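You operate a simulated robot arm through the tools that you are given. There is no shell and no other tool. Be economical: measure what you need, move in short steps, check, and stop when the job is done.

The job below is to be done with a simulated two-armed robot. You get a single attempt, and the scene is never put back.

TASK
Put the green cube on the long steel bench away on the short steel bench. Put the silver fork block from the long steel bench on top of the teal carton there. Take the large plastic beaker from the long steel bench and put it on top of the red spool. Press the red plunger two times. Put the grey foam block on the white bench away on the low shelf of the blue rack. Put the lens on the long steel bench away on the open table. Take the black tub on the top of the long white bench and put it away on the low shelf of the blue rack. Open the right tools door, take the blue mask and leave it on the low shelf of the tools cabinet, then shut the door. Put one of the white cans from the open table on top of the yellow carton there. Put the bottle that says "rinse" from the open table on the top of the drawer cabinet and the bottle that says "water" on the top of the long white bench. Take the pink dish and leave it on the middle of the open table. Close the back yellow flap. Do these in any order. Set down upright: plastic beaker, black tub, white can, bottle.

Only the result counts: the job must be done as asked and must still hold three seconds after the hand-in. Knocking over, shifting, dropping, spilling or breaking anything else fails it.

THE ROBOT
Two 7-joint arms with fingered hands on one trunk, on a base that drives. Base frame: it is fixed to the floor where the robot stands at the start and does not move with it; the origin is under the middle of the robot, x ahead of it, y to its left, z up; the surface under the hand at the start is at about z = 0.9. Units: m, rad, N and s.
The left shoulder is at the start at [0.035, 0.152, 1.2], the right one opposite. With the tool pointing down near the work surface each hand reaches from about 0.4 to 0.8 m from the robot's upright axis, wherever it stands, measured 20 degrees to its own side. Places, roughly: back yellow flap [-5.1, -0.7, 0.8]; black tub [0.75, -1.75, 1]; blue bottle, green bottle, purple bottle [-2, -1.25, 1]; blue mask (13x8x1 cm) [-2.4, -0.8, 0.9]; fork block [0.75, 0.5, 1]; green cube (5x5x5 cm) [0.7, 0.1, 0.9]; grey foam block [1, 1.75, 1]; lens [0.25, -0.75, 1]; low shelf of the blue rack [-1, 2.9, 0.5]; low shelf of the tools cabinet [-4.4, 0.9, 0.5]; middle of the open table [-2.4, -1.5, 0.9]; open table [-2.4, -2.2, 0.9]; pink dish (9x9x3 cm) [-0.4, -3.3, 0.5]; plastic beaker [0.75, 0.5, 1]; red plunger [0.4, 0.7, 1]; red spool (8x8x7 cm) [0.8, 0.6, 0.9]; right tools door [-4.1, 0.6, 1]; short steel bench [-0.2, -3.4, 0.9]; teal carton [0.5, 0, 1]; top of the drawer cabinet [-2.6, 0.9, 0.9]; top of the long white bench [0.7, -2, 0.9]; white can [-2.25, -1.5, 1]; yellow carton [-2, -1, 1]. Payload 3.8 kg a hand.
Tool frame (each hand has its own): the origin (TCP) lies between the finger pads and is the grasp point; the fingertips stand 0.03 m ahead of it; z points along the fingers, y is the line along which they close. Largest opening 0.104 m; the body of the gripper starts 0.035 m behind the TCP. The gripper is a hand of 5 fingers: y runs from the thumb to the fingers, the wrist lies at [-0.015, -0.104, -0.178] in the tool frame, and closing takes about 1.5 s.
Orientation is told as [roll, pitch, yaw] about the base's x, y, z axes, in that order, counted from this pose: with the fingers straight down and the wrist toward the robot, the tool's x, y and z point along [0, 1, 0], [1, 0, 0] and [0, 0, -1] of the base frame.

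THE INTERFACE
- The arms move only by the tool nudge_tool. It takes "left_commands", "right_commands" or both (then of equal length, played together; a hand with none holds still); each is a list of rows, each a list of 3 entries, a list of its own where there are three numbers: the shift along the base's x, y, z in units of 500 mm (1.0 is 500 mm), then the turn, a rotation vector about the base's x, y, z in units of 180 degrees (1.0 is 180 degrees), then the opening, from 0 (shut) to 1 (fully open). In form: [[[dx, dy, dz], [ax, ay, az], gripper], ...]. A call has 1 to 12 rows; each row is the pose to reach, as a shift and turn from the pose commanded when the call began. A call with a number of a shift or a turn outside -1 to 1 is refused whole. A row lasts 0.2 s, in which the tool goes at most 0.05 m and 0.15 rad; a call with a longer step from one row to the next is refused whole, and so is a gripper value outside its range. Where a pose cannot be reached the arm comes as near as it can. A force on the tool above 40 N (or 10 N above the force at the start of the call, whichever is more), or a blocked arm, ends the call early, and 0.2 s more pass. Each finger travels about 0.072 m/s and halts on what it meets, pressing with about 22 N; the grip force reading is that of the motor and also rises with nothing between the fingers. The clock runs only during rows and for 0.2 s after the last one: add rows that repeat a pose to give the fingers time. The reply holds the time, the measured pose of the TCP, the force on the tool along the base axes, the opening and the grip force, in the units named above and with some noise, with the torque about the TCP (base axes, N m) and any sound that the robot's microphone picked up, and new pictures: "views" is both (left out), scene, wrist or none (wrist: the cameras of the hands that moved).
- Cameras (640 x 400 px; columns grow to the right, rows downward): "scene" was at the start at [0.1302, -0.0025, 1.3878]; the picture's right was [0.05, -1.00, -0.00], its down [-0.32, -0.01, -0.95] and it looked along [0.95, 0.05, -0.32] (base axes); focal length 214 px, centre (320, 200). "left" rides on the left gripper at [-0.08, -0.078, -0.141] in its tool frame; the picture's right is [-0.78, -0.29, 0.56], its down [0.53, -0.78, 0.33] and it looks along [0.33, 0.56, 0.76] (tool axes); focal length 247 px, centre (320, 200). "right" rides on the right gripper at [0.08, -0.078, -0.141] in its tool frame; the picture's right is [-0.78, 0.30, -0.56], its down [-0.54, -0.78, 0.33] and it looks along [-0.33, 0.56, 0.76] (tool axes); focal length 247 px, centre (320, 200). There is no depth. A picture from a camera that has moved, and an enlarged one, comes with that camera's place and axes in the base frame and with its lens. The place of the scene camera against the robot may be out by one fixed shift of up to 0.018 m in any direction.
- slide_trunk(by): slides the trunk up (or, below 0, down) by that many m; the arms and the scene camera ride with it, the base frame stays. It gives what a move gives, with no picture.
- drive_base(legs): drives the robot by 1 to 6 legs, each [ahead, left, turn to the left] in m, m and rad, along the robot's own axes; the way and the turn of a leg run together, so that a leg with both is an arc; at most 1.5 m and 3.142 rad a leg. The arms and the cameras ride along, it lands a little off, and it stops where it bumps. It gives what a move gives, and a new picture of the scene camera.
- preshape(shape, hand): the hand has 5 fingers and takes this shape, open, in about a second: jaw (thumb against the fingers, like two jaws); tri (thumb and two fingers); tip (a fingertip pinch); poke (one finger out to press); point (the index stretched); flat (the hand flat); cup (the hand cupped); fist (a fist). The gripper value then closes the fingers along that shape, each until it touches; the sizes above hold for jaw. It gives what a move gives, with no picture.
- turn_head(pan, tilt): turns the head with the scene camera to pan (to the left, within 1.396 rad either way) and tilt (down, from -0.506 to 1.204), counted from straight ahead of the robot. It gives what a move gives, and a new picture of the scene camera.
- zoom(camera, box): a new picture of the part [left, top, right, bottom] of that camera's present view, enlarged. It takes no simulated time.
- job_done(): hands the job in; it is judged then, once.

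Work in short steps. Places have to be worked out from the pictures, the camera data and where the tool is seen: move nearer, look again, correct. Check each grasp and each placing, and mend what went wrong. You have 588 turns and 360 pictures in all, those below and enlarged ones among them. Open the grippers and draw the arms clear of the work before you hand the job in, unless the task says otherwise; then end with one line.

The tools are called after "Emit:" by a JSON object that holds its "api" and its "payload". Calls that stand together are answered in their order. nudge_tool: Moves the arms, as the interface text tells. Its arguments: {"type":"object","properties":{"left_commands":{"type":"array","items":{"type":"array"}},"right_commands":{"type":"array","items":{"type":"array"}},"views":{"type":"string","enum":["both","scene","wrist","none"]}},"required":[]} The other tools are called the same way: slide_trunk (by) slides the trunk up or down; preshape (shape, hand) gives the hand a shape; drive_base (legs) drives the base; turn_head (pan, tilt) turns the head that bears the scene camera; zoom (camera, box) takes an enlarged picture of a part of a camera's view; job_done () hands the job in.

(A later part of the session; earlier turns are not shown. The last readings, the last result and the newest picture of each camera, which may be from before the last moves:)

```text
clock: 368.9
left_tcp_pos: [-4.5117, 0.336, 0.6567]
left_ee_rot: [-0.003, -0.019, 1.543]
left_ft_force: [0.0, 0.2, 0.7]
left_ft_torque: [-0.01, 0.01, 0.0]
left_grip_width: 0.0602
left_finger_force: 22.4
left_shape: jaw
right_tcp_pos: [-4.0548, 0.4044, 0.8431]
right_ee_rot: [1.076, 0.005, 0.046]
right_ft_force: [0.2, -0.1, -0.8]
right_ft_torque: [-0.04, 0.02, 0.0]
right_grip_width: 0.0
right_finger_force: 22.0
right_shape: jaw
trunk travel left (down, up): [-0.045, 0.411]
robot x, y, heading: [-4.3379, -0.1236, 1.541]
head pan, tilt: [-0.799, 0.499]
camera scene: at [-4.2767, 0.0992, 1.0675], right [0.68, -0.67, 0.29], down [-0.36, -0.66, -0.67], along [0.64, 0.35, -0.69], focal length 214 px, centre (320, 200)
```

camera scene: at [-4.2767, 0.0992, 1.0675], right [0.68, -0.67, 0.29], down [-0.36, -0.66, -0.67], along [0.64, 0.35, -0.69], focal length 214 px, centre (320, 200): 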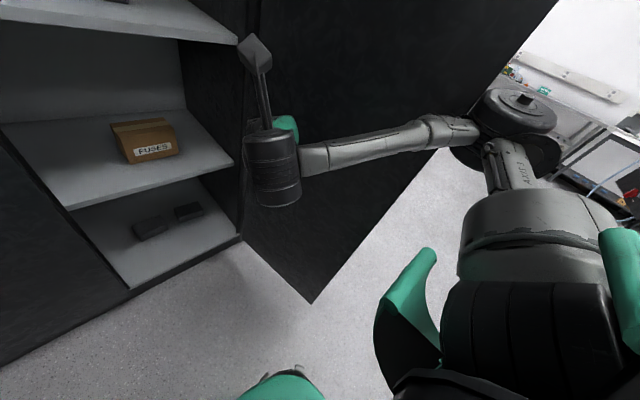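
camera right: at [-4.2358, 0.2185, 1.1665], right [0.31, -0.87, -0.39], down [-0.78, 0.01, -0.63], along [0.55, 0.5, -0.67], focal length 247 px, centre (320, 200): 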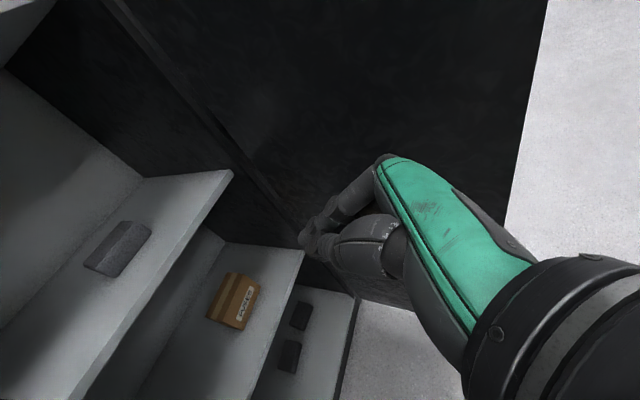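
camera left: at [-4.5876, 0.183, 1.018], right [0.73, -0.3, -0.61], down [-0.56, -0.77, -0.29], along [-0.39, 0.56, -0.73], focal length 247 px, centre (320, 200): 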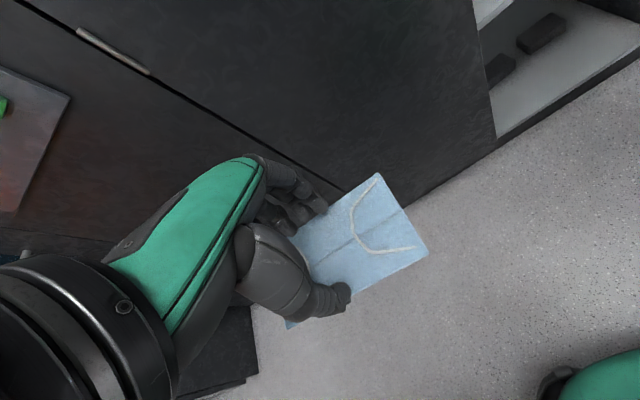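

Now the elbow is visible right at the door's end, and the head is free. I back off a little and drive left.

Emit:
{"api": "drive_base", "payload": {"legs": [[-0.08, 0.0, 0.0], [0, 0.18, 0.02]]}}

```text
clock: 371.1
left_tcp_pos: [-4.7022, 0.262, 0.6494]
left_ee_rot: [-0.003, -0.003, 1.569]
left_ft_force: [-0.7, 0.7, 0.7]
left_ft_torque: [-0.01, 0.0, -0.01]
left_grip_width: 0.0601
left_finger_force: 21.8
left_shape: jaw
right_tcp_pos: [-4.2467, 0.3457, 0.8323]
right_ee_rot: [1.058, 0.008, 0.07]
right_ft_force: [-0.6, -0.6, 0.0]
right_ft_torque: [-0.02, 0.0, -0.03]
right_grip_width: 0.0002
right_finger_force: 22.0
right_shape: jaw
trunk travel left (down, up): [-0.045, 0.411]
robot x, y, heading: [-4.5224, -0.1986, 1.571]
head pan, tilt: [-0.799, 0.499]
camera scene: at [-4.4611, 0.0385, 1.0633], right [0.7, -0.65, 0.31], down [-0.34, -0.67, -0.65], along [0.63, 0.35, -0.69], focal length 214 px, centre (320, 200)
```

scene: 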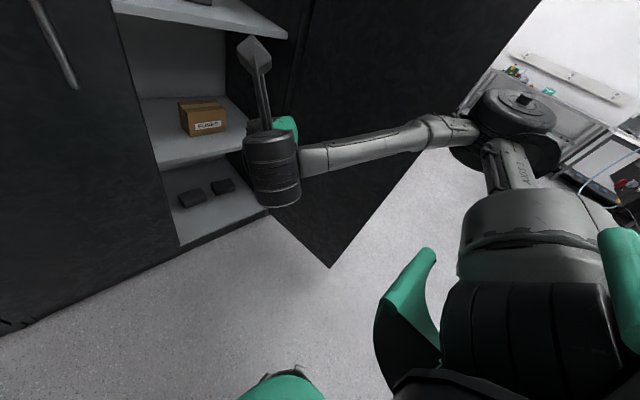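

Freed. I now turn right 0.48 rad and move forward partway.

Emit:
{"api": "drive_base", "payload": {"legs": [[0, 0, -0.48], [0.15, 0.07, 0]]}}

Emit:
{"api": "turn_head", "payload": {"pan": 0.2, "tilt": 0.25}}

```text
clock: 373.9
left_tcp_pos: [-4.4547, 0.4608, 0.6494]
left_ee_rot: [-0.001, -0.001, 1.08]
left_ft_force: [-0.4, 1.5, 0.5]
left_ft_torque: [0.01, 0.0, 0.02]
left_grip_width: 0.0601
left_finger_force: 22.0
left_shape: jaw
right_tcp_pos: [-4.0131, 0.3203, 0.8317]
right_ee_rot: [1.058, 0.004, -0.416]
right_ft_force: [0.6, 0.5, 0.3]
right_ft_torque: [-0.03, 0.01, -0.03]
right_grip_width: 0.0001
right_finger_force: 22.0
right_shape: jaw
trunk travel left (down, up): [-0.045, 0.411]
robot x, y, heading: [-4.5141, -0.0349, 1.077]
head pan, tilt: [-0.799, 0.499]
camera scene: at [-4.3431, 0.1474, 1.063], right [0.31, -0.9, 0.31], down [-0.62, -0.44, -0.65], along [0.72, 0.01, -0.69], focal length 214 px, centre (320, 200)
```

scene: 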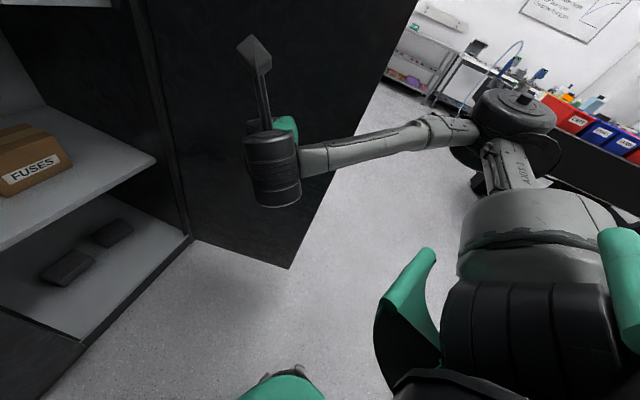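

```text
clock: 375.2
left_tcp_pos: [-4.4535, 0.4608, 0.649]
left_ee_rot: [-0.003, -0.004, 1.08]
left_ft_force: [0.3, 0.4, 0.2]
left_ft_torque: [0.01, 0.01, 0.02]
left_grip_width: 0.0598
left_finger_force: 22.3
left_shape: jaw
right_tcp_pos: [-4.0136, 0.3207, 0.8314]
right_ee_rot: [1.057, 0.005, -0.415]
right_ft_force: [0.1, 0.0, -0.4]
right_ft_torque: [0.0, 0.0, 0.0]
right_grip_width: 0.0
right_finger_force: 22.1
right_shape: jaw
trunk travel left (down, up): [-0.045, 0.411]
robot x, y, heading: [-4.5105, -0.034, 1.082]
head pan, tilt: [0.201, 0.25]
camera scene: at [-4.4006, 0.2168, 1.0722], right [0.95, -0.3, -0.08], down [-0.25, -0.58, -0.77], along [0.18, 0.76, -0.63], focal length 214 px, centre (320, 200)
```

scene: 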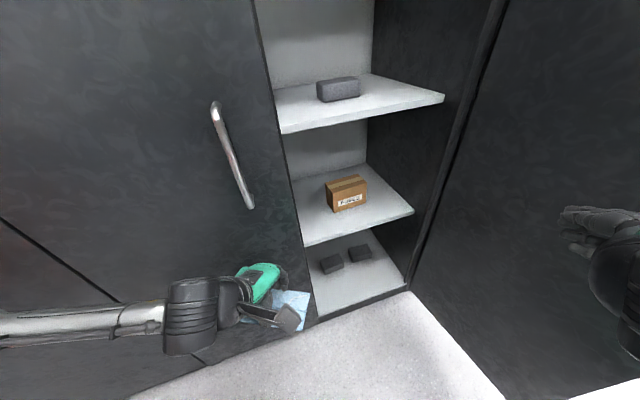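

The shelf's front strip spans y 0.667–0.77. I align the hand and move it in front of the opening.

Emit:
{"api": "nudge_tool", "payload": {"left_commands": [[[0.07, 0.0, 0], [0, 0, 0.045], 0.4], [[0.14, 0.0, -0.01], [0, 0, 0.09], 0.4], [[0.21, 0.02, -0.02], [0, 0, 0.135], 0.4], [[0.28, 0.04, -0.02], [0, 0, 0.156], 0.4], [[0.34, 0.06, -0.02], [0, 0, 0.156], 0.4], [[0.355, 0.1, -0.02], [0, 0, 0.156], 0.4], [[0.355, 0.1, -0.02], [0, 0, 0.156], 0.4]], "views": "scene"}}

```text
clock: 376.8
left_tcp_pos: [-4.2757, 0.5094, 0.6397]
left_ee_rot: [-0.002, -0.001, 1.571]
left_ft_force: [0.1, -0.4, 0.4]
left_ft_torque: [-0.01, -0.01, 0.01]
left_grip_width: 0.0596
left_finger_force: 22.0
left_shape: jaw
right_tcp_pos: [-4.0128, 0.3193, 0.832]
right_ee_rot: [1.058, 0.005, -0.417]
right_ft_force: [0.3, 0.7, -0.5]
right_ft_torque: [0.01, -0.04, -0.01]
right_grip_width: 0.0001
right_finger_force: 22.1
right_shape: jaw
trunk travel left (down, up): [-0.045, 0.411]
robot x, y, heading: [-4.5125, -0.0325, 1.081]
head pan, tilt: [0.201, 0.25]
camera scene: at [-4.4006, 0.2167, 1.0723], right [0.95, -0.3, -0.08], down [-0.25, -0.58, -0.77], along [0.18, 0.76, -0.63], focal length 214 px, centre (320, 200)
```

scene: 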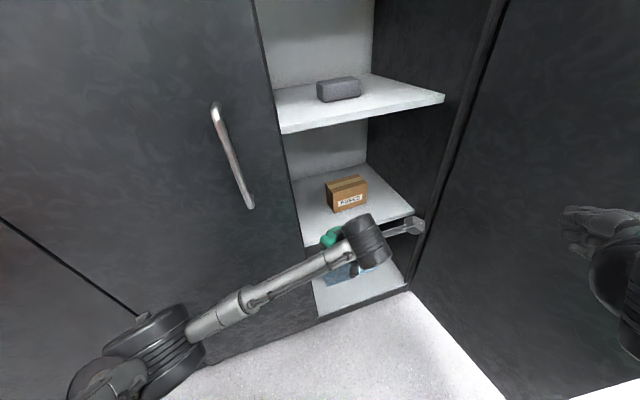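

I extend the arm forward over the shelf strip.

Emit:
{"api": "nudge_tool", "payload": {"left_commands": [[[0, 0.08, 0], [0, 0, 0], 0.4], [[0, 0.16, 0], [0, 0, 0], 0.4], [[0, 0.24, 0], [0, 0, 0], 0.4], [[0, 0.32, 0], [0, 0, 0], 0.4], [[0, 0.4, 0], [0, 0, 0], 0.4], [[0, 0.4, 0], [0, 0, 0], 0.4]], "views": "both"}}

```text
clock: 378.2
left_tcp_pos: [-4.2777, 0.7079, 0.6392]
left_ee_rot: [-0.004, -0.005, 1.57]
left_ft_force: [-0.5, -0.1, -0.2]
left_ft_torque: [0.02, 0.02, -0.02]
left_grip_width: 0.0594
left_finger_force: 22.5
left_shape: jaw
right_tcp_pos: [-4.0124, 0.3196, 0.8321]
right_ee_rot: [1.057, 0.005, -0.417]
right_ft_force: [-0.9, 0.2, -0.8]
right_ft_torque: [-0.01, 0.02, 0.04]
right_grip_width: 0.0
right_finger_force: 22.0
right_shape: jaw
trunk travel left (down, up): [-0.045, 0.411]
robot x, y, heading: [-4.5094, -0.0342, 1.082]
head pan, tilt: [0.201, 0.25]
camera scene: at [-4.4006, 0.2167, 1.0723], right [0.95, -0.3, -0.08], down [-0.25, -0.58, -0.77], along [0.18, 0.76, -0.63], focal length 214 px, centre (320, 200)
camera left: at [-4.1957, 0.6311, 0.7797], right [0.78, -0.3, -0.56], down [-0.54, -0.78, -0.34], along [-0.33, 0.56, -0.76], focal length 247 px, centre (320, 200)
```

scene: 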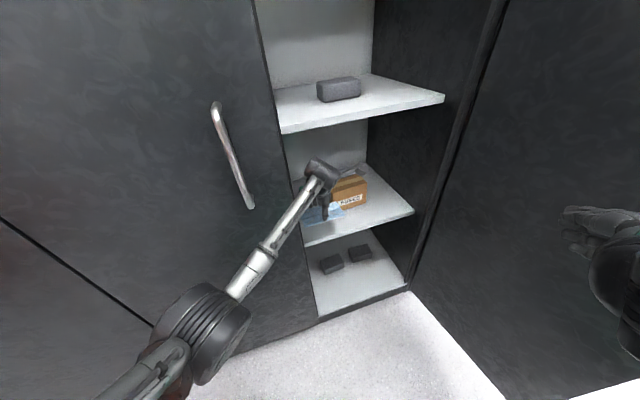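
left: 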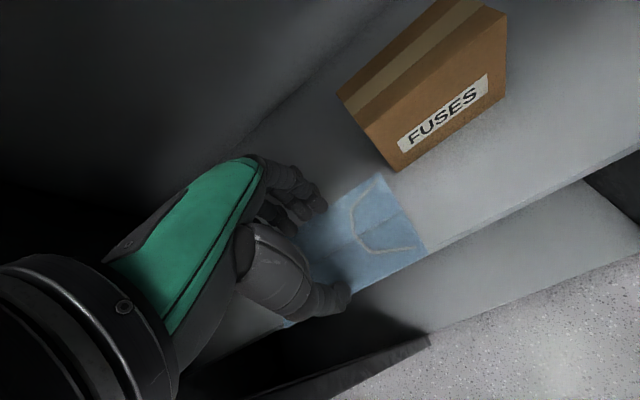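

The mask needs to go about 3.5 cm deeper (shelf front y≈0.69, box corner at (−4.20, 0.78)). I move in and lower to contact.

Emit:
{"api": "nudge_tool", "payload": {"left_commands": [[[0, 0.04, 0], [0, 0, 0], 0.4], [[0, 0.076, 0], [0, 0, 0], 0.4], [[0, 0.076, -0.05], [0, 0, 0], 0.4], [[0, 0.076, -0.09], [0, 0, 0], 0.4], [[0, 0.076, -0.1], [0, 0, 0], 0.4], [[0, 0.076, -0.11], [0, 0, 0], 0.4], [[0, 0.076, -0.11], [0, 0, 0], 0.4]], "views": "wrist"}}

```text
clock: 379.8
left_tcp_pos: [-4.278, 0.7481, 0.5854]
left_ee_rot: [-0.002, -0.005, 1.567]
left_ft_force: [0.1, -0.9, -0.2]
left_ft_torque: [0.0, 0.0, 0.02]
left_grip_width: 0.0593
left_finger_force: 21.8
left_shape: jaw
right_tcp_pos: [-4.0137, 0.321, 0.8315]
right_ee_rot: [1.058, 0.005, -0.417]
right_ft_force: [-0.5, -0.5, 0.2]
right_ft_torque: [0.01, -0.04, 0.06]
right_grip_width: 0.0003
right_finger_force: 22.3
right_shape: jaw
trunk travel left (down, up): [-0.045, 0.411]
robot x, y, heading: [-4.5132, -0.0358, 1.087]
head pan, tilt: [0.201, 0.25]
camera left: at [-4.1964, 0.6707, 0.7258], right [0.78, -0.3, -0.56], down [-0.54, -0.78, -0.34], along [-0.33, 0.56, -0.76], focal length 247 px, centre (320, 200)
```

left: 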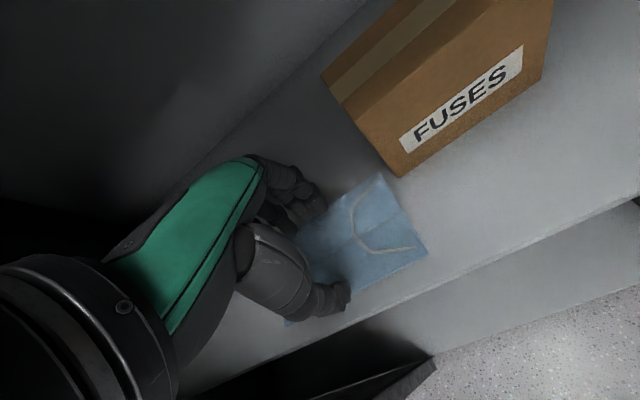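

Well placed. I nudge 6 mm left and lower to contact.

Emit:
{"api": "nudge_tool", "payload": {"left_commands": [[[-0.012, -0.01, 0], [0, 0, 0], 0.4], [[-0.012, -0.01, -0.008], [0, 0, 0], 0.4], [[-0.012, -0.01, -0.016], [0, 0, 0], 0.4], [[-0.012, -0.01, -0.024], [0, 0, 0], 0.4], [[-0.012, -0.01, -0.03], [0, 0, 0], 0.4], [[-0.012, -0.01, -0.03], [0, 0, 0], 0.4]], "views": "wrist"}}

```text
clock: 381.2
left_tcp_pos: [-4.2843, 0.7423, 0.5691]
left_ee_rot: [-0.002, -0.002, 1.569]
left_ft_force: [0.4, 0.2, 0.0]
left_ft_torque: [0.01, -0.02, 0.04]
left_grip_width: 0.0593
left_finger_force: 22.0
left_shape: jaw
right_tcp_pos: [-4.0137, 0.319, 0.8312]
right_ee_rot: [1.056, 0.004, -0.415]
right_ft_force: [-0.3, 0.3, -0.1]
right_ft_torque: [-0.04, 0.03, -0.02]
right_grip_width: 0.0001
right_finger_force: 21.9
right_shape: jaw
trunk travel left (down, up): [-0.045, 0.411]
robot x, y, heading: [-4.5136, -0.0332, 1.082]
head pan, tilt: [0.201, 0.25]
camera left: at [-4.203, 0.6653, 0.7103], right [0.78, -0.3, -0.56], down [-0.53, -0.78, -0.34], along [-0.33, 0.56, -0.76], focal length 247 px, centre (320, 200)
```

left: 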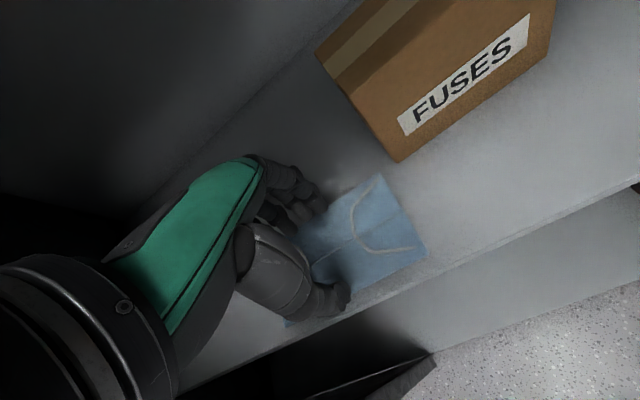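

No contact yet; I go 6 mm deeper and lower further.

Emit:
{"api": "nudge_tool", "payload": {"left_commands": [[[0, 0.016, -0.01], [0, 0, 0], 0.4], [[0, 0.016, -0.02], [0, 0, 0], 0.4], [[0, 0.016, -0.03], [0, 0, 0], 0.4], [[0, 0.016, -0.04], [0, 0, 0], 0.4], [[0, 0.016, -0.04], [0, 0, 0], 0.4]], "views": "none"}}

```text
clock: 382.4
left_tcp_pos: [-4.2853, 0.752, 0.549]
left_ee_rot: [-0.001, -0.002, 1.567]
left_ft_force: [0.2, 0.8, -0.2]
left_ft_torque: [0.01, -0.01, 0.02]
left_grip_width: 0.0596
left_finger_force: 21.8
left_shape: jaw
right_tcp_pos: [-4.0134, 0.3206, 0.8321]
right_ee_rot: [1.058, 0.006, -0.418]
right_ft_force: [-0.3, 0.9, 0.5]
right_ft_torque: [0.0, 0.01, -0.01]
right_grip_width: 0.0
right_finger_force: 22.2
right_shape: jaw
trunk travel left (down, up): [-0.045, 0.411]
robot x, y, heading: [-4.5129, -0.0298, 1.083]
head pan, tilt: [0.201, 0.25]
```

Emit:
{"api": "nudge_tool", "payload": {"left_commands": [[[0, 0, -0.008], [0, 0, 0], 0.4], [[0, 0, -0.016], [0, 0, 0], 0.4], [[0, 0, -0.024], [0, 0, 0], 0.4], [[0, 0, -0.024], [0, 0, 0], 0.4]], "views": "wrist"}}

```text
clock: 383.4
left_tcp_pos: [-4.2816, 0.7513, 0.5395]
left_ee_rot: [-0.004, -0.008, 1.57]
left_ft_force: [0.1, 1.6, 7.9]
left_ft_torque: [0.22, -0.01, 0.01]
left_grip_width: 0.0371
left_finger_force: 21.9
left_shape: jaw
right_tcp_pos: [-4.0132, 0.3202, 0.8324]
right_ee_rot: [1.059, 0.004, -0.419]
right_ft_force: [0.2, 0.0, -0.2]
right_ft_torque: [0.01, -0.03, 0.02]
right_grip_width: 0.0
right_finger_force: 21.9
right_shape: jaw
trunk travel left (down, up): [-0.045, 0.411]
robot x, y, heading: [-4.5104, -0.0383, 1.08]
head pan, tilt: [0.201, 0.25]
camera left: at [-4.202, 0.673, 0.6793], right [0.78, -0.29, -0.56], down [-0.53, -0.77, -0.34], along [-0.33, 0.56, -0.76], focal length 247 px, centre (320, 200)
```

left: 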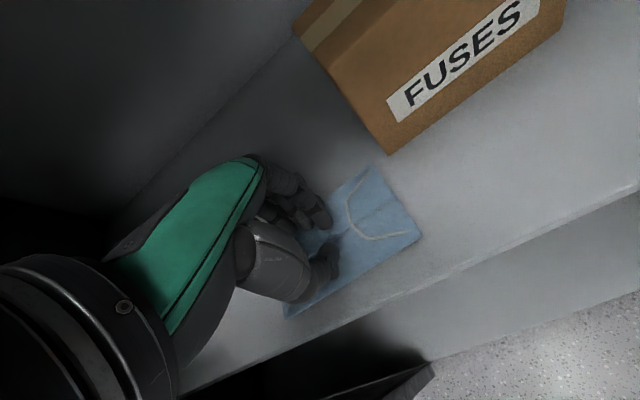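

The mask reached the shelf and slid out of the grip onto it. I raise the hand, open, and check.

Emit:
{"api": "nudge_tool", "payload": {"left_commands": [[[0, 0, 0.012], [0, 0, 0], 0.5], [[0, 0, 0.02], [0, 0, 0], 0.8], [[0, 0, 0.03], [0, 0, 0], 1], [[0, 0, 0.04], [0, 0, 0], 1], [[0, 0, 0.08], [0, 0, 0], 1], [[0, -0.02, 0.14], [0, 0, 0], 1], [[0, -0.08, 0.18], [0, 0, 0], 1], [[0, -0.16, 0.2], [0, 0, 0], 1]], "views": "both"}}

```text
clock: 385.2
left_tcp_pos: [-4.285, 0.6704, 0.6384]
left_ee_rot: [-0.001, -0.002, 1.571]
left_ft_force: [0.6, 0.7, -0.2]
left_ft_torque: [0.03, 0.01, 0.01]
left_grip_width: 0.1037
left_finger_force: 0.0
left_shape: jaw
right_tcp_pos: [-4.0125, 0.3197, 0.8324]
right_ee_rot: [1.06, 0.005, -0.416]
right_ft_force: [-0.2, 0.1, 0.0]
right_ft_torque: [0.01, -0.01, -0.01]
right_grip_width: 0.0
right_finger_force: 22.0
right_shape: jaw
trunk travel left (down, up): [-0.045, 0.411]
robot x, y, heading: [-4.511, -0.0371, 1.085]
head pan, tilt: [0.201, 0.25]
camera scene: at [-4.4005, 0.2163, 1.0724], right [0.95, -0.3, -0.08], down [-0.25, -0.58, -0.77], along [0.18, 0.76, -0.63], focal length 214 px, centre (320, 200)
camera left: at [-4.2041, 0.5923, 0.7794], right [0.78, -0.29, -0.56], down [-0.53, -0.78, -0.34], along [-0.33, 0.56, -0.76], focal length 247 px, centre (320, 200)
```

scene: 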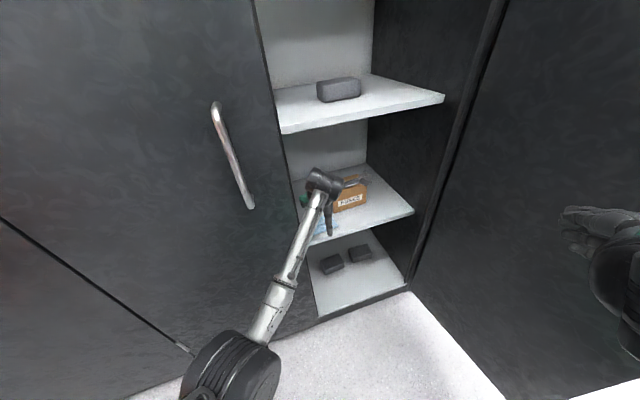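
left: 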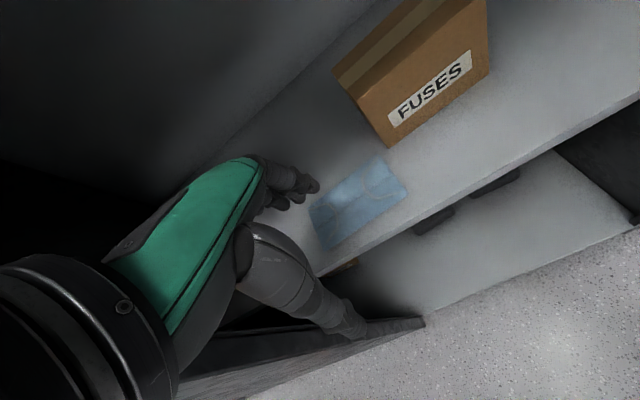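

The mask lies fully on the low shelf. I withdraw the left hand, back the robot out, and raise the trunk.

Emit:
{"api": "nudge_tool", "payload": {"left_commands": [[[0, -0.08, 0.0], [0, 0, 0], 1], [[0, -0.16, 0], [0, 0, 0], 1], [[0, -0.24, 0], [0, 0, 0], 1], [[-0.06, -0.3, 0], [0, 0, 0], 1], [[-0.14, -0.34, 0], [0, 0, 0], 1]], "views": "none"}}

Emit:
{"api": "drive_base", "payload": {"legs": [[-0.3, 0.0, 0]]}}

Emit:
{"api": "slide_trunk", "payload": {"by": 0.23}}

Emit:
{"api": "turn_head", "payload": {"pan": 0, "tilt": 0.4}}

```text
clock: 386.6
left_tcp_pos: [-4.3358, 0.5306, 0.6938]
left_ee_rot: [-0.068, -0.111, 1.577]
left_ft_force: [-0.2, 0.3, 0.6]
left_ft_torque: [-0.01, -0.04, 0.0]
left_grip_width: 0.1037
left_finger_force: 0.1
left_shape: jaw
right_tcp_pos: [-4.0127, 0.3209, 0.8347]
right_ee_rot: [1.058, 0.006, -0.419]
right_ft_force: [0.3, 0.2, 0.1]
right_ft_torque: [0.05, 0.0, 0.0]
right_grip_width: 0.0
right_finger_force: 21.9
right_shape: jaw
trunk travel left (down, up): [-0.045, 0.411]
robot x, y, heading: [-4.5125, -0.0352, 1.084]
head pan, tilt: [0.201, 0.25]
stopped in row 5 (left hand): the arm was blocked; the commanded pose is now the measured one
```

```text
clock: 388.6
left_tcp_pos: [-4.4768, 0.2634, 0.6989]
left_ee_rot: [-0.075, -0.12, 1.575]
left_ft_force: [-0.2, -0.6, 0.5]
left_ft_torque: [0.03, 0.03, 0.0]
left_grip_width: 0.104
left_finger_force: 0.1
left_shape: jaw
right_tcp_pos: [-4.1548, 0.0501, 0.8329]
right_ee_rot: [1.061, 0.007, -0.421]
right_ft_force: [-1.0, 0.0, 0.3]
right_ft_torque: [-0.02, -0.02, -0.01]
right_grip_width: 0.0
right_finger_force: 21.6
right_shape: jaw
trunk travel left (down, up): [-0.045, 0.411]
robot x, y, heading: [-4.6557, -0.301, 1.081]
head pan, tilt: [0.201, 0.25]
camera scene: at [-4.5433, -0.0526, 1.0725], right [0.95, -0.3, -0.08], down [-0.25, -0.58, -0.78], along [0.19, 0.76, -0.63], focal length 214 px, centre (320, 200)
```

scene: 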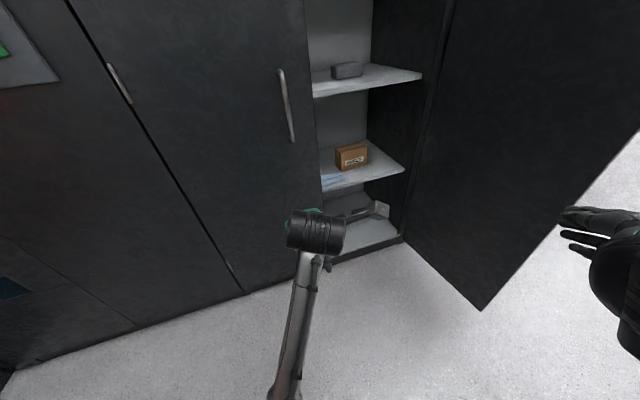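

```text
clock: 391.1
left_tcp_pos: [-4.4949, 0.2986, 0.9636]
left_ee_rot: [-0.056, -0.214, 1.605]
left_ft_force: [0.1, 0.1, -0.3]
left_ft_torque: [0.0, 0.0, 0.06]
left_grip_width: 0.1039
left_finger_force: 0.1
left_shape: jaw
right_tcp_pos: [-4.1549, 0.0499, 1.0626]
right_ee_rot: [1.06, 0.005, -0.42]
right_ft_force: [0.2, -1.2, -0.1]
right_ft_torque: [-0.03, -0.02, 0.01]
right_grip_width: 0.0
right_finger_force: 21.9
right_shape: jaw
trunk travel left (down, up): [-0.275, 0.181]
robot x, y, heading: [-4.6532, -0.3028, 1.082]
head pan, tilt: [0.201, 0.25]
```

```text
clock: 391.8
left_tcp_pos: [-4.4975, 0.2971, 0.9592]
left_ee_rot: [-0.051, -0.209, 1.605]
left_ft_force: [-0.2, -0.4, -0.2]
left_ft_torque: [-0.01, 0.02, 0.04]
left_grip_width: 0.1041
left_finger_force: 0.0
left_shape: jaw
right_tcp_pos: [-4.1555, 0.051, 1.062]
right_ee_rot: [1.06, 0.004, -0.422]
right_ft_force: [0.0, -0.4, -0.7]
right_ft_torque: [0.0, 0.01, -0.03]
right_grip_width: 0.0001
right_finger_force: 22.2
right_shape: jaw
trunk travel left (down, up): [-0.275, 0.181]
robot x, y, heading: [-4.6545, -0.296, 1.08]
head pan, tilt: [0.0, 0.4]
camera scene: at [-4.5968, -0.192, 1.3727], right [0.88, -0.47, 0.0], down [-0.22, -0.41, -0.88], along [0.42, 0.78, -0.47], focal length 214 px, centre (320, 200)
```

scene: 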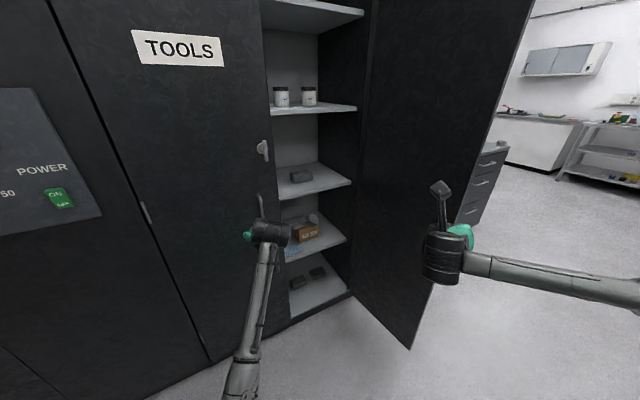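

The mask is on the shelf. To shut the door I go around its free end: I turn to face east and drive past it.

Emit:
{"api": "drive_base", "payload": {"legs": [[0, 0, -1.08], [1.15, 0.0, 0]]}}

```text
clock: 393.9
left_tcp_pos: [-4.1824, 0.1016, 0.9542]
left_ee_rot: [-0.04, -0.205, 0.987]
left_ft_force: [-0.6, 0.2, -0.7]
left_ft_torque: [0.03, -0.03, 0.0]
left_grip_width: 0.1037
left_finger_force: 0.0
left_shape: jaw
right_tcp_pos: [-4.0467, -0.2877, 1.0664]
right_ee_rot: [1.066, 0.01, -1.011]
right_ft_force: [0.1, -0.2, 0.1]
right_ft_torque: [0.01, -0.02, -0.03]
right_grip_width: 0.0
right_finger_force: 21.4
right_shape: jaw
trunk travel left (down, up): [-0.275, 0.181]
robot x, y, heading: [-4.6555, -0.2989, 0.465]
head pan, tilt: [0.0, 0.4]
stopped in leg 1: the robot was blocked; the commanded pose is now the measured one
camera scene: at [-4.5387, -0.2461, 1.3726], right [0.45, -0.9, 0.0], down [-0.42, -0.21, -0.88], along [0.79, 0.39, -0.47], focal length 214 px, centre (320, 200)
```

scene: 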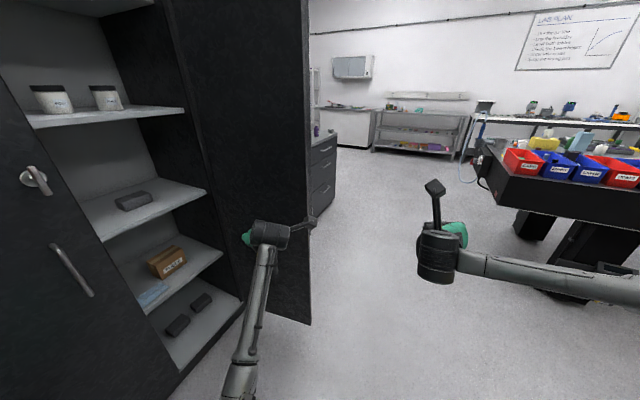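

The right elbow probably met the enclosure, so this aisle is too narrow for turning. Instead I hook the door's free end from here with the right hand; first I tuck the left hand and move up a bit.

Emit:
{"api": "nudge_tool", "payload": {"left_commands": [[[-0.08, 0.0, 0.02], [0, 0.0, 0], 1], [[-0.16, 0.0, 0.04], [0, 0, 0], 1], [[-0.24, 0, 0.06], [0, 0, 0], 1], [[-0.32, 0, 0.08], [0, 0, 0], 1]], "views": "none"}}

Emit:
{"api": "drive_base", "payload": {"legs": [[0.2, 0.0, 0]]}}

```text
clock: 394.6
left_tcp_pos: [-4.2624, 0.1309, 1.0697]
left_ee_rot: [-0.097, -0.392, 1.024]
left_ft_force: [-0.2, -0.2, 0.0]
left_ft_torque: [0.0, -0.01, 0.0]
left_grip_width: 0.1039
left_finger_force: 0.1
left_shape: jaw
right_tcp_pos: [-4.0471, -0.2875, 1.0667]
right_ee_rot: [1.068, 0.009, -1.012]
right_ft_force: [0.0, -0.5, 0.9]
right_ft_torque: [0.02, 0.01, -0.02]
right_grip_width: 0.0
right_finger_force: 21.8
right_shape: jaw
trunk travel left (down, up): [-0.275, 0.181]
robot x, y, heading: [-4.6567, -0.3046, 0.463]
head pan, tilt: [0.0, 0.4]
stopped in row 3 (left hand): the arm was blocked; the commanded pose is now the measured one
```

```text
clock: 396.2
left_tcp_pos: [-4.0843, 0.2191, 1.0728]
left_ee_rot: [-0.099, -0.394, 1.029]
left_ft_force: [0.2, 0.4, 0.9]
left_ft_torque: [-0.03, -0.03, 0.02]
left_grip_width: 0.1039
left_finger_force: 0.0
left_shape: jaw
right_tcp_pos: [-3.8684, -0.2002, 1.0667]
right_ee_rot: [1.068, 0.01, -1.011]
right_ft_force: [-0.1, 0.4, -1.0]
right_ft_torque: [-0.01, 0.0, 0.0]
right_grip_width: 0.0
right_finger_force: 21.8
right_shape: jaw
trunk travel left (down, up): [-0.275, 0.181]
robot x, y, heading: [-4.476, -0.2129, 0.463]
head pan, tilt: [0.0, 0.4]
camera scene: at [-4.3613, -0.1602, 1.3729], right [0.45, -0.89, 0.0], down [-0.42, -0.21, -0.88], along [0.79, 0.4, -0.47], focal length 214 px, centre (320, 200)
```

scene: 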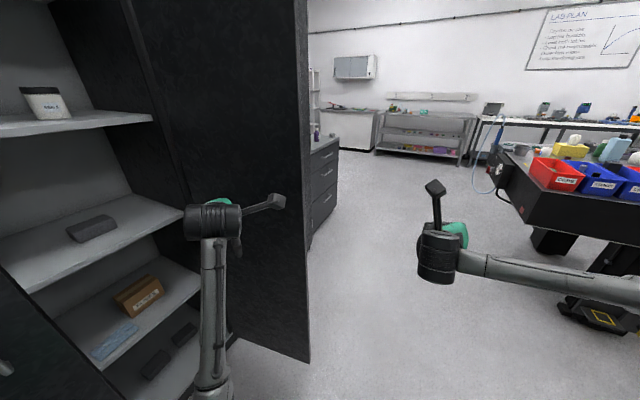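

The left hand is still inside the door's sweep. I move it up and back to a start-like pose.

Emit:
{"api": "nudge_tool", "payload": {"left_commands": [[[-0.02, 0.0, 0.08], [-0.018, 0.018, -0.036], 1], [[-0.06, 0.0, 0.16], [-0.036, 0.036, -0.072], 1], [[-0.12, 0.0, 0.23], [-0.054, 0.054, -0.108], 1], [[-0.2, 0, 0.28], [-0.072, 0.072, -0.144], 1], [[-0.28, 0, 0.32], [-0.09, 0.09, -0.18], 1], [[-0.36, 0.02, 0.36], [-0.09, 0.09, -0.18], 1], [[-0.44, 0.04, 0.4], [-0.09, 0.09, -0.18], 1], [[-0.52, 0.05, 0.44], [-0.09, 0.09, -0.18], 1], [[-0.57, 0.06, 0.47], [-0.09, 0.09, -0.18], 1]], "views": "scene"}}

```text
clock: 398.2
left_tcp_pos: [-4.4029, 0.275, 1.2927]
left_ee_rot: [-0.114, -0.002, 0.455]
left_ft_force: [-0.2, -0.2, 0.0]
left_ft_torque: [0.0, -0.05, 0.06]
left_grip_width: 0.1041
left_finger_force: 0.1
left_shape: jaw
left hand out of reach, approached as far as the arm can: row 3, 4, 5, 6, 7, 8, 9
right_tcp_pos: [-3.8699, -0.2018, 1.0685]
right_ee_rot: [1.071, 0.009, -1.011]
right_ft_force: [0.2, -0.2, 0.4]
right_ft_torque: [0.04, 0.06, 0.02]
right_grip_width: 0.0
right_finger_force: 22.1
right_shape: jaw
trunk travel left (down, up): [-0.275, 0.181]
robot x, y, heading: [-4.4755, -0.2098, 0.464]
head pan, tilt: [0.0, 0.4]
camera scene: at [-4.3634, -0.1615, 1.3731], right [0.45, -0.89, 0.0], down [-0.42, -0.21, -0.88], along [0.79, 0.4, -0.47], focal length 214 px, centre (320, 200)
```

scene: 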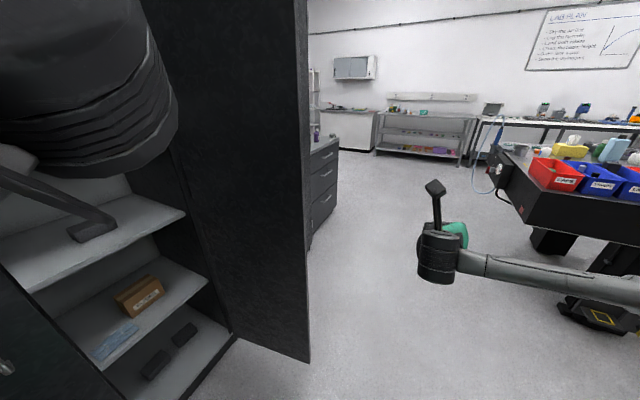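

The door's free end is at about (−3.855, 0.17). I move up 0.1 m, then swing the right hand around that end to its outer side.

Emit:
{"api": "drive_base", "payload": {"legs": [[0.1, 0.0, 0]]}}

Emit:
{"api": "nudge_tool", "payload": {"right_commands": [[[0.03, 0.04, 0], [0, 0, 0.045], 0], [[0.06, 0.08, 0], [0, 0, 0.09], 0], [[0.07, 0.14, 0], [0, 0, 0.135], 0], [[0.08, 0.2, 0], [0, 0, 0.18], 0], [[0.08, 0.26, 0], [0, 0, 0.225], 0], [[0.08, 0.34, 0], [0, 0, 0.25], 0], [[0.08, 0.43, 0], [0, 0, 0.25], 0], [[0.08, 0.52, 0], [0, 0, 0.25], 0], [[0.08, 0.6, 0], [0, 0, 0.25], 0], [[0.08, 0.68, 0], [0, 0, 0.25], 0]], "views": "scene"}}

```text
clock: 399.4
left_tcp_pos: [-4.3128, 0.3202, 1.2927]
left_ee_rot: [-0.113, -0.004, 0.461]
left_ft_force: [1.2, -0.8, -0.6]
left_ft_torque: [-0.02, 0.03, -0.01]
left_grip_width: 0.1039
left_finger_force: 0.1
left_shape: jaw
right_tcp_pos: [-3.7813, -0.1563, 1.068]
right_ee_rot: [1.069, 0.013, -1.007]
right_ft_force: [-1.0, -0.3, -0.3]
right_ft_torque: [-0.02, -0.01, 0.01]
right_grip_width: 0.0
right_finger_force: 22.1
right_shape: jaw
trunk travel left (down, up): [-0.275, 0.181]
robot x, y, heading: [-4.388, -0.1639, 0.468]
head pan, tilt: [0.0, 0.4]
camera scene: at [-4.2742, -0.116, 1.373], right [0.45, -0.89, 0.0], down [-0.42, -0.21, -0.88], along [0.79, 0.4, -0.47], focal length 214 px, centre (320, 200)
```

scene: 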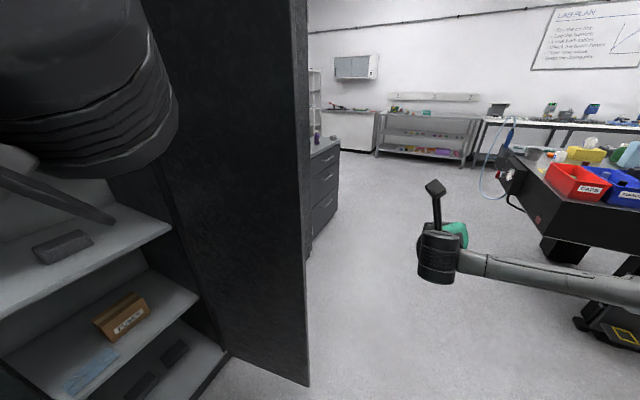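

```text
clock: 401.6
left_tcp_pos: [-4.3119, 0.3221, 1.2905]
left_ee_rot: [-0.116, 0.0, 0.459]
left_ft_force: [-0.3, 0.5, -0.1]
left_ft_torque: [-0.04, -0.01, 0.01]
left_grip_width: 0.104
left_finger_force: 0.0
left_shape: jaw
right_tcp_pos: [-3.74, 0.184, 1.064]
right_ee_rot: [1.066, 0.011, -0.225]
right_ft_force: [-0.3, 0.5, -0.6]
right_ft_torque: [-0.01, 0.01, 0.0]
right_grip_width: 0.0
right_finger_force: 22.2
right_shape: jaw
trunk travel left (down, up): [-0.275, 0.181]
robot x, y, heading: [-4.3858, -0.1659, 0.463]
head pan, tilt: [0.0, 0.4]
camera scene: at [-4.2732, -0.1133, 1.3727], right [0.45, -0.89, 0.0], down [-0.42, -0.21, -0.88], along [0.79, 0.4, -0.47], focal length 214 px, centre (320, 200)
```

scene: 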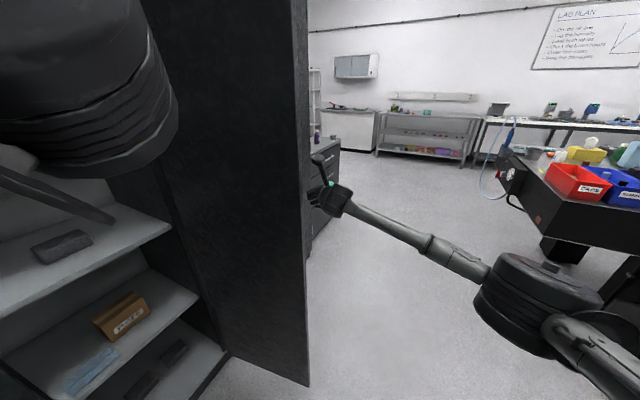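

The hand is hooked around the door's outer side. I extend 3 cm more and pull the door by driving the base west.

Emit:
{"api": "nudge_tool", "payload": {"right_commands": [[[0, 0.06, 0], [0, 0, 0], 0], [[-0.06, 0.08, 0], [0, 0, 0], 0]], "views": "none"}}

Emit:
{"api": "drive_base", "payload": {"legs": [[-0.25, 0.125, 0]]}}

```text
clock: 402.2
left_tcp_pos: [-4.3111, 0.3166, 1.293]
left_ee_rot: [-0.11, -0.001, 0.459]
left_ft_force: [-0.4, -0.5, 0.7]
left_ft_torque: [0.04, 0.0, 0.02]
left_grip_width: 0.104
left_finger_force: 0.1
left_shape: jaw
right_tcp_pos: [-3.7688, 0.2218, 1.0626]
right_ee_rot: [1.071, 0.013, -0.224]
right_ft_force: [0.8, -4.5, -2.9]
right_ft_torque: [0.38, -0.19, 0.44]
right_grip_width: 0.0
right_finger_force: 22.2
right_shape: jaw
trunk travel left (down, up): [-0.275, 0.181]
robot x, y, heading: [-4.3876, -0.1666, 0.466]
head pan, tilt: [0.0, 0.4]
```

```text
clock: 404.2
left_tcp_pos: [-4.595, 0.3146, 1.292]
left_ee_rot: [-0.114, 0.002, 0.462]
left_ft_force: [0.5, -0.7, 0.4]
left_ft_torque: [0.01, 0.02, 0.01]
left_grip_width: 0.1042
left_finger_force: 0.1
left_shape: jaw
right_tcp_pos: [-4.0543, 0.2183, 1.0622]
right_ee_rot: [1.068, 0.013, -0.222]
right_ft_force: [1.1, -0.3, -0.7]
right_ft_torque: [-0.03, -0.01, 0.02]
right_grip_width: 0.0001
right_finger_force: 22.2
right_shape: jaw
trunk travel left (down, up): [-0.275, 0.181]
robot x, y, heading: [-4.6714, -0.1717, 0.469]
head pan, tilt: [0.0, 0.4]
camera scene: at [-4.5567, -0.1216, 1.3725], right [0.45, -0.89, 0.0], down [-0.42, -0.21, -0.88], along [0.79, 0.4, -0.47], focal length 214 px, centre (320, 200)
```

scene: 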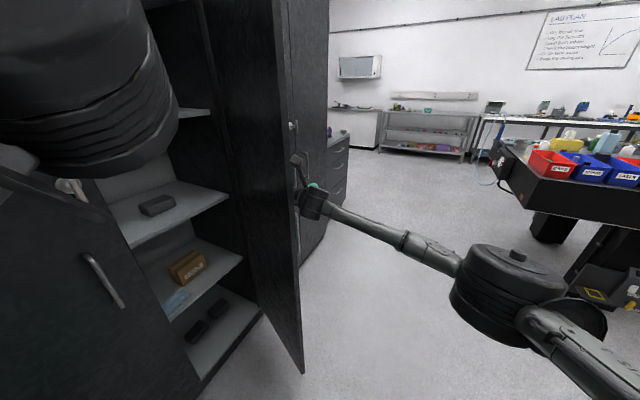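

The door is now about 60° open. I continue west and slightly north.

Emit:
{"api": "drive_base", "payload": {"legs": [[-0.12, 0.13, 0]]}}

```text
clock: 405.7
left_tcp_pos: [-4.7563, 0.3793, 1.2916]
left_ee_rot: [-0.113, 0.002, 0.457]
left_ft_force: [1.4, 0.1, 0.0]
left_ft_torque: [0.05, 0.0, -0.01]
left_grip_width: 0.104
left_finger_force: 0.2
left_shape: jaw
right_tcp_pos: [-4.2142, 0.2815, 1.0619]
right_ee_rot: [1.069, 0.012, -0.226]
right_ft_force: [0.1, 1.4, 0.5]
right_ft_torque: [0.0, 0.02, 0.0]
right_grip_width: 0.0002
right_finger_force: 21.8
right_shape: jaw
trunk travel left (down, up): [-0.275, 0.181]
robot x, y, heading: [-4.8353, -0.1082, 0.466]
head pan, tilt: [0.0, 0.4]
camera scene: at [-4.7184, -0.0573, 1.3725], right [0.45, -0.89, 0.0], down [-0.42, -0.21, -0.88], along [0.79, 0.4, -0.47], focal length 214 px, centre (320, 200)
```

scene: 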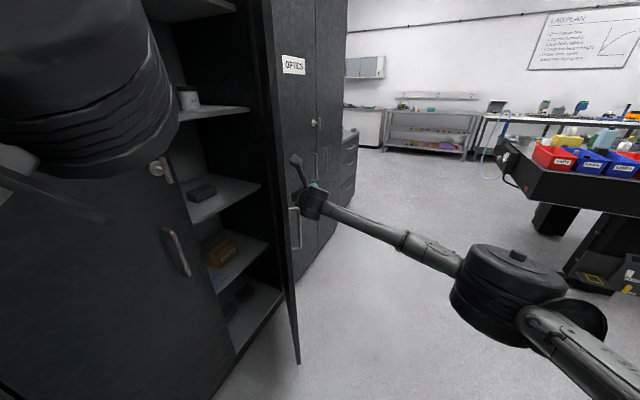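

About 40° left. I push the door toward closed with the right fist moving north.

Emit:
{"api": "nudge_tool", "payload": {"right_commands": [[[0, 0.06, 0], [0, 0, 0], 0], [[0, 0.12, 0], [0, 0, 0], 0], [[0.0, 0.18, 0], [0, 0, 0], 0], [[0, 0.24, 0], [0, 0, 0], 0], [[0, 0.3, 0], [0, 0, 0], 0], [[0, 0.36, 0], [0, 0, 0], 0]], "views": "scene"}}

```text
clock: 407.1
left_tcp_pos: [-4.759, 0.3794, 1.2925]
left_ee_rot: [-0.114, -0.001, 0.459]
left_ft_force: [-0.1, 0.8, -0.4]
left_ft_torque: [-0.03, 0.01, -0.01]
left_grip_width: 0.1039
left_finger_force: 0.1
left_shape: jaw
right_tcp_pos: [-4.2381, 0.3719, 1.0779]
right_ee_rot: [1.069, 0.011, -0.225]
right_ft_force: [0.1, 0.1, 0.5]
right_ft_torque: [0.01, -0.02, -0.02]
right_grip_width: 0.0
right_finger_force: 21.8
right_shape: jaw
right hand out of reach, approached as far as the arm can: row 3, 4, 5, 6
trunk travel left (down, up): [-0.275, 0.181]
robot x, y, heading: [-4.8355, -0.1072, 0.466]
head pan, tilt: [0.0, 0.4]
camera scene: at [-4.7205, -0.0564, 1.3727], right [0.45, -0.89, 0.0], down [-0.42, -0.21, -0.88], along [0.79, 0.4, -0.47], focal length 214 px, centre (320, 200)
```

scene: 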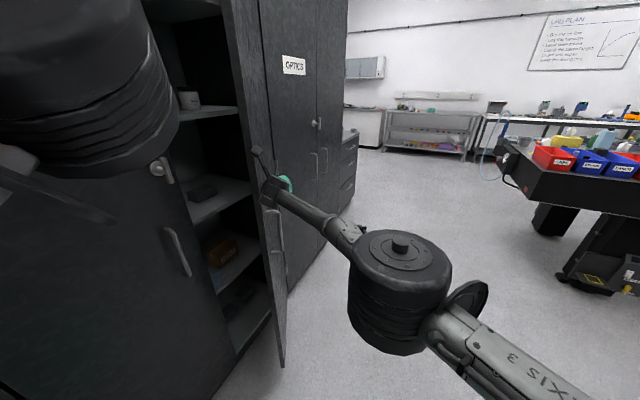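

The arm is out of reach there. I retract the right hand, reposition the base in front, and turn to face the door squarely.

Emit:
{"api": "nudge_tool", "payload": {"right_commands": [[[0.0, -0.09, 0], [0, 0, 0], 0], [[0.0, -0.18, 0], [0, 0, 0], 0], [[-0.02, -0.27, 0], [0, 0, 0], 0], [[-0.04, -0.36, 0], [0, 0, 0], 0], [[-0.06, -0.45, 0], [0, 0, -0.03], 0], [[-0.08, -0.54, 0.02], [0, 0, -0.06], 0], [[-0.1, -0.63, 0.04], [0, 0, -0.09], 0], [[-0.12, -0.72, 0.06], [0, 0, -0.12], 0]], "views": "none"}}

Emit:
{"api": "drive_base", "payload": {"legs": [[0.17, -0.2, 0], [0, 0, 1.1]]}}

```text
clock: 408.9
left_tcp_pos: [-4.7596, 0.3785, 1.2916]
left_ee_rot: [-0.113, 0.001, 0.461]
left_ft_force: [-1.0, 0.1, 0.3]
left_ft_torque: [0.03, -0.03, 0.02]
left_grip_width: 0.1042
left_finger_force: 0.0
left_shape: jaw
right_tcp_pos: [-4.2987, 0.0089, 1.113]
right_ee_rot: [1.069, 0.01, -0.603]
right_ft_force: [-0.4, 0.0, 0.1]
right_ft_torque: [0.0, -0.02, -0.01]
right_grip_width: 0.0
right_finger_force: 21.7
right_shape: jaw
trunk travel left (down, up): [-0.275, 0.181]
robot x, y, heading: [-4.8357, -0.1102, 0.47]
head pan, tilt: [0.0, 0.4]
```

```text
clock: 413.5
left_tcp_pos: [-4.9948, 0.0777, 1.2922]
left_ee_rot: [-0.114, 0.0, 1.559]
left_ft_force: [-0.1, 0.9, -0.5]
left_ft_torque: [0.03, 0.02, -0.01]
left_grip_width: 0.1039
left_finger_force: 0.1
left_shape: jaw
right_tcp_pos: [-4.4588, 0.3215, 1.1106]
right_ee_rot: [1.068, 0.009, 0.5]
right_ft_force: [-0.1, -0.5, 0.1]
right_ft_torque: [0.03, 0.02, -0.02]
right_grip_width: 0.0
right_finger_force: 22.1
right_shape: jaw
trunk travel left (down, up): [-0.275, 0.181]
robot x, y, heading: [-4.597, -0.2108, 1.564]
head pan, tilt: [0.0, 0.4]
camera scene: at [-4.5984, -0.0852, 1.3727], right [1.0, 0.0, 0.0], down [0.0, -0.47, -0.88], along [0.0, 0.88, -0.47], focal length 214 px, centre (320, 200)
```

scene: 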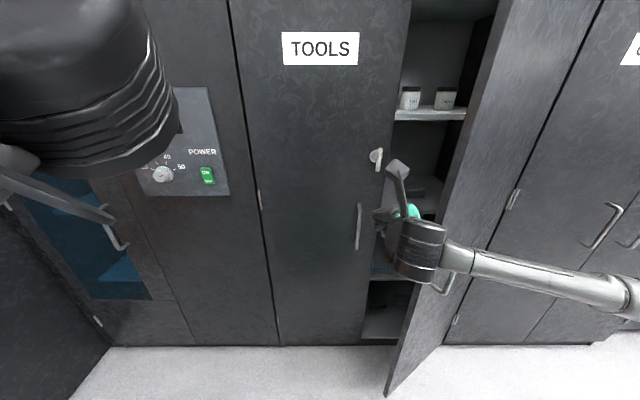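

The door is about 29° open, its end at (−4.28, 0.375). I shift the base right and back so the fist is in front of the door.

Emit:
{"api": "drive_base", "payload": {"legs": [[-0.1, 0, 0], [0, -0.3, 0]]}}

Emit:
{"api": "nudge_tool", "payload": {"right_commands": [[[0, 0.02, 0], [0, 0, -0.045], 0], [[0, 0.05, 0], [0, 0, -0.09], 0], [[0.0, 0.1, 0], [0, 0, -0.135], 0], [[0, 0.16, 0], [0, 0, -0.155], 0], [[0, 0.24, 0], [0, 0, -0.155], 0], [[0, 0.32, 0], [0, 0, -0.155], 0], [[0, 0.4, 0], [0, 0, -0.155], 0], [[0, 0.46, 0], [0, 0, -0.155], 0]], "views": "scene"}}

```text
clock: 416.3
left_tcp_pos: [-4.6967, -0.0244, 1.2926]
left_ee_rot: [-0.112, 0.001, 1.568]
left_ft_force: [1.0, -0.1, 0.0]
left_ft_torque: [-0.01, -0.01, -0.01]
left_grip_width: 0.1043
left_finger_force: 0.0
left_shape: jaw
right_tcp_pos: [-4.1618, 0.2228, 1.1098]
right_ee_rot: [1.069, 0.009, 0.511]
right_ft_force: [0.0, -0.2, 0.8]
right_ft_torque: [-0.01, 0.0, 0.02]
right_grip_width: 0.0001
right_finger_force: 21.6
right_shape: jaw
trunk travel left (down, up): [-0.275, 0.181]
robot x, y, heading: [-4.2949, -0.3094, 1.579]
head pan, tilt: [0.0, 0.4]
camera scene: at [-4.2983, -0.1842, 1.3727], right [1.0, 0.01, 0.0], down [0.0, -0.47, -0.88], along [0.0, 0.88, -0.47], focal length 214 px, centre (320, 200)
```

scene: 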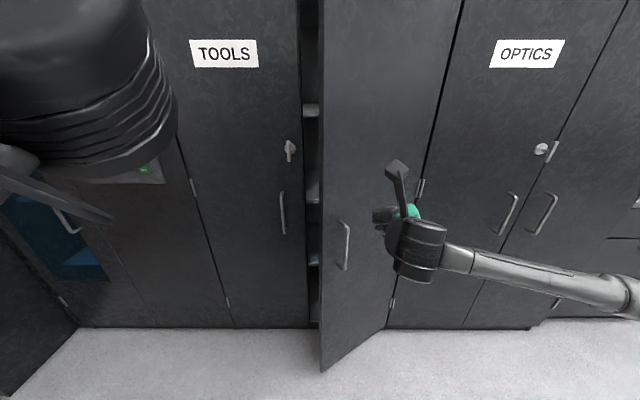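

```text
clock: 418.1
left_tcp_pos: [-4.6968, -0.0233, 1.2911]
left_ee_rot: [-0.114, 0.002, 1.568]
left_ft_force: [-0.7, 0.3, 0.0]
left_ft_torque: [0.0, -0.05, 0.0]
left_grip_width: 0.1041
left_finger_force: 0.0
left_shape: jaw
right_tcp_pos: [-4.1628, 0.4578, 1.1101]
right_ee_rot: [1.069, 0.01, 0.025]
right_ft_force: [-0.1, 0.1, 0.9]
right_ft_torque: [-0.02, -0.03, 0.03]
right_grip_width: 0.0003
right_finger_force: 22.0
right_shape: jaw
trunk travel left (down, up): [-0.275, 0.181]
robot x, y, heading: [-4.294, -0.3113, 1.582]
head pan, tilt: [0.0, 0.4]
camera scene: at [-4.2984, -0.1832, 1.3725], right [1.0, 0.01, 0.0], down [0.0, -0.47, -0.88], along [-0.01, 0.88, -0.47], focal length 214 px, centre (320, 200)
```

scene: 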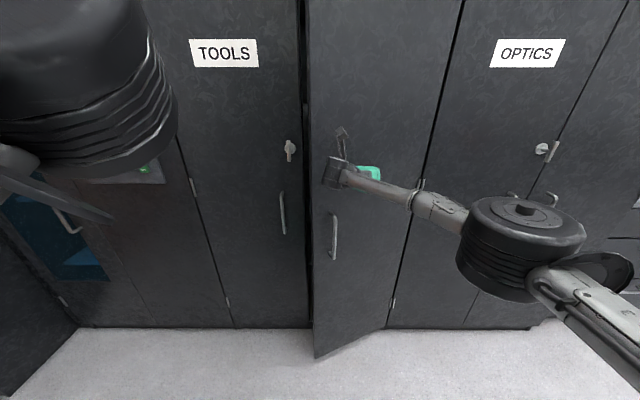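

Closing well. I keep pushing toward the frame until it stops.

Emit:
{"api": "nudge_tool", "payload": {"right_commands": [[[0, 0.06, 0], [0, 0, 0], 0], [[0, 0.12, 0], [0, 0, 0], 0], [[0.0, 0.16, 0], [0, 0, 0], 0], [[0, 0.2, 0], [0, 0, 0], 0], [[0, 0.24, 0], [0, 0, 0], 0], [[0, 0.28, 0], [0, 0, 0], 0]], "views": "scene"}}

```text
clock: 419.5
left_tcp_pos: [-4.6954, -0.0244, 1.292]
left_ee_rot: [-0.114, 0.001, 1.569]
left_ft_force: [-0.5, 0.1, -0.7]
left_ft_torque: [0.02, 0.02, 0.03]
left_grip_width: 0.1039
left_finger_force: 0.0
left_shape: jaw
right_tcp_pos: [-4.1303, 0.4941, 1.112]
right_ee_rot: [1.068, 0.012, 0.022]
right_ft_force: [0.3, 0.1, 0.1]
right_ft_torque: [0.02, 0.01, 0.01]
right_grip_width: 0.0
right_finger_force: 21.8
right_shape: jaw
right hand out of reach, approached as far as the arm can: row 2, 3, 4, 5, 6
trunk travel left (down, up): [-0.275, 0.181]
robot x, y, heading: [-4.294, -0.3072, 1.577]
head pan, tilt: [0.0, 0.4]
camera scene: at [-4.2968, -0.1843, 1.3727], right [1.0, 0.01, 0.0], down [0.0, -0.47, -0.88], along [-0.01, 0.88, -0.47], focal length 214 px, centre (320, 200)
```

scene: 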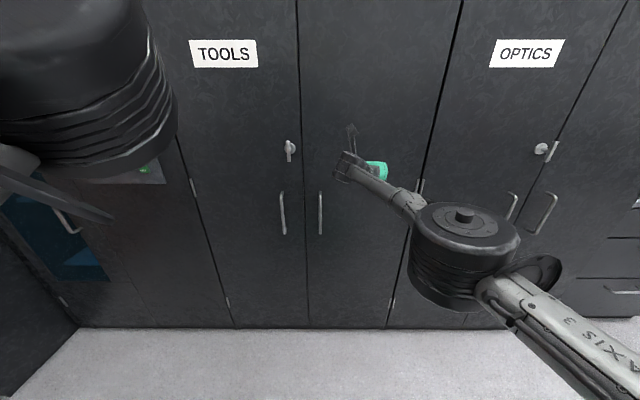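

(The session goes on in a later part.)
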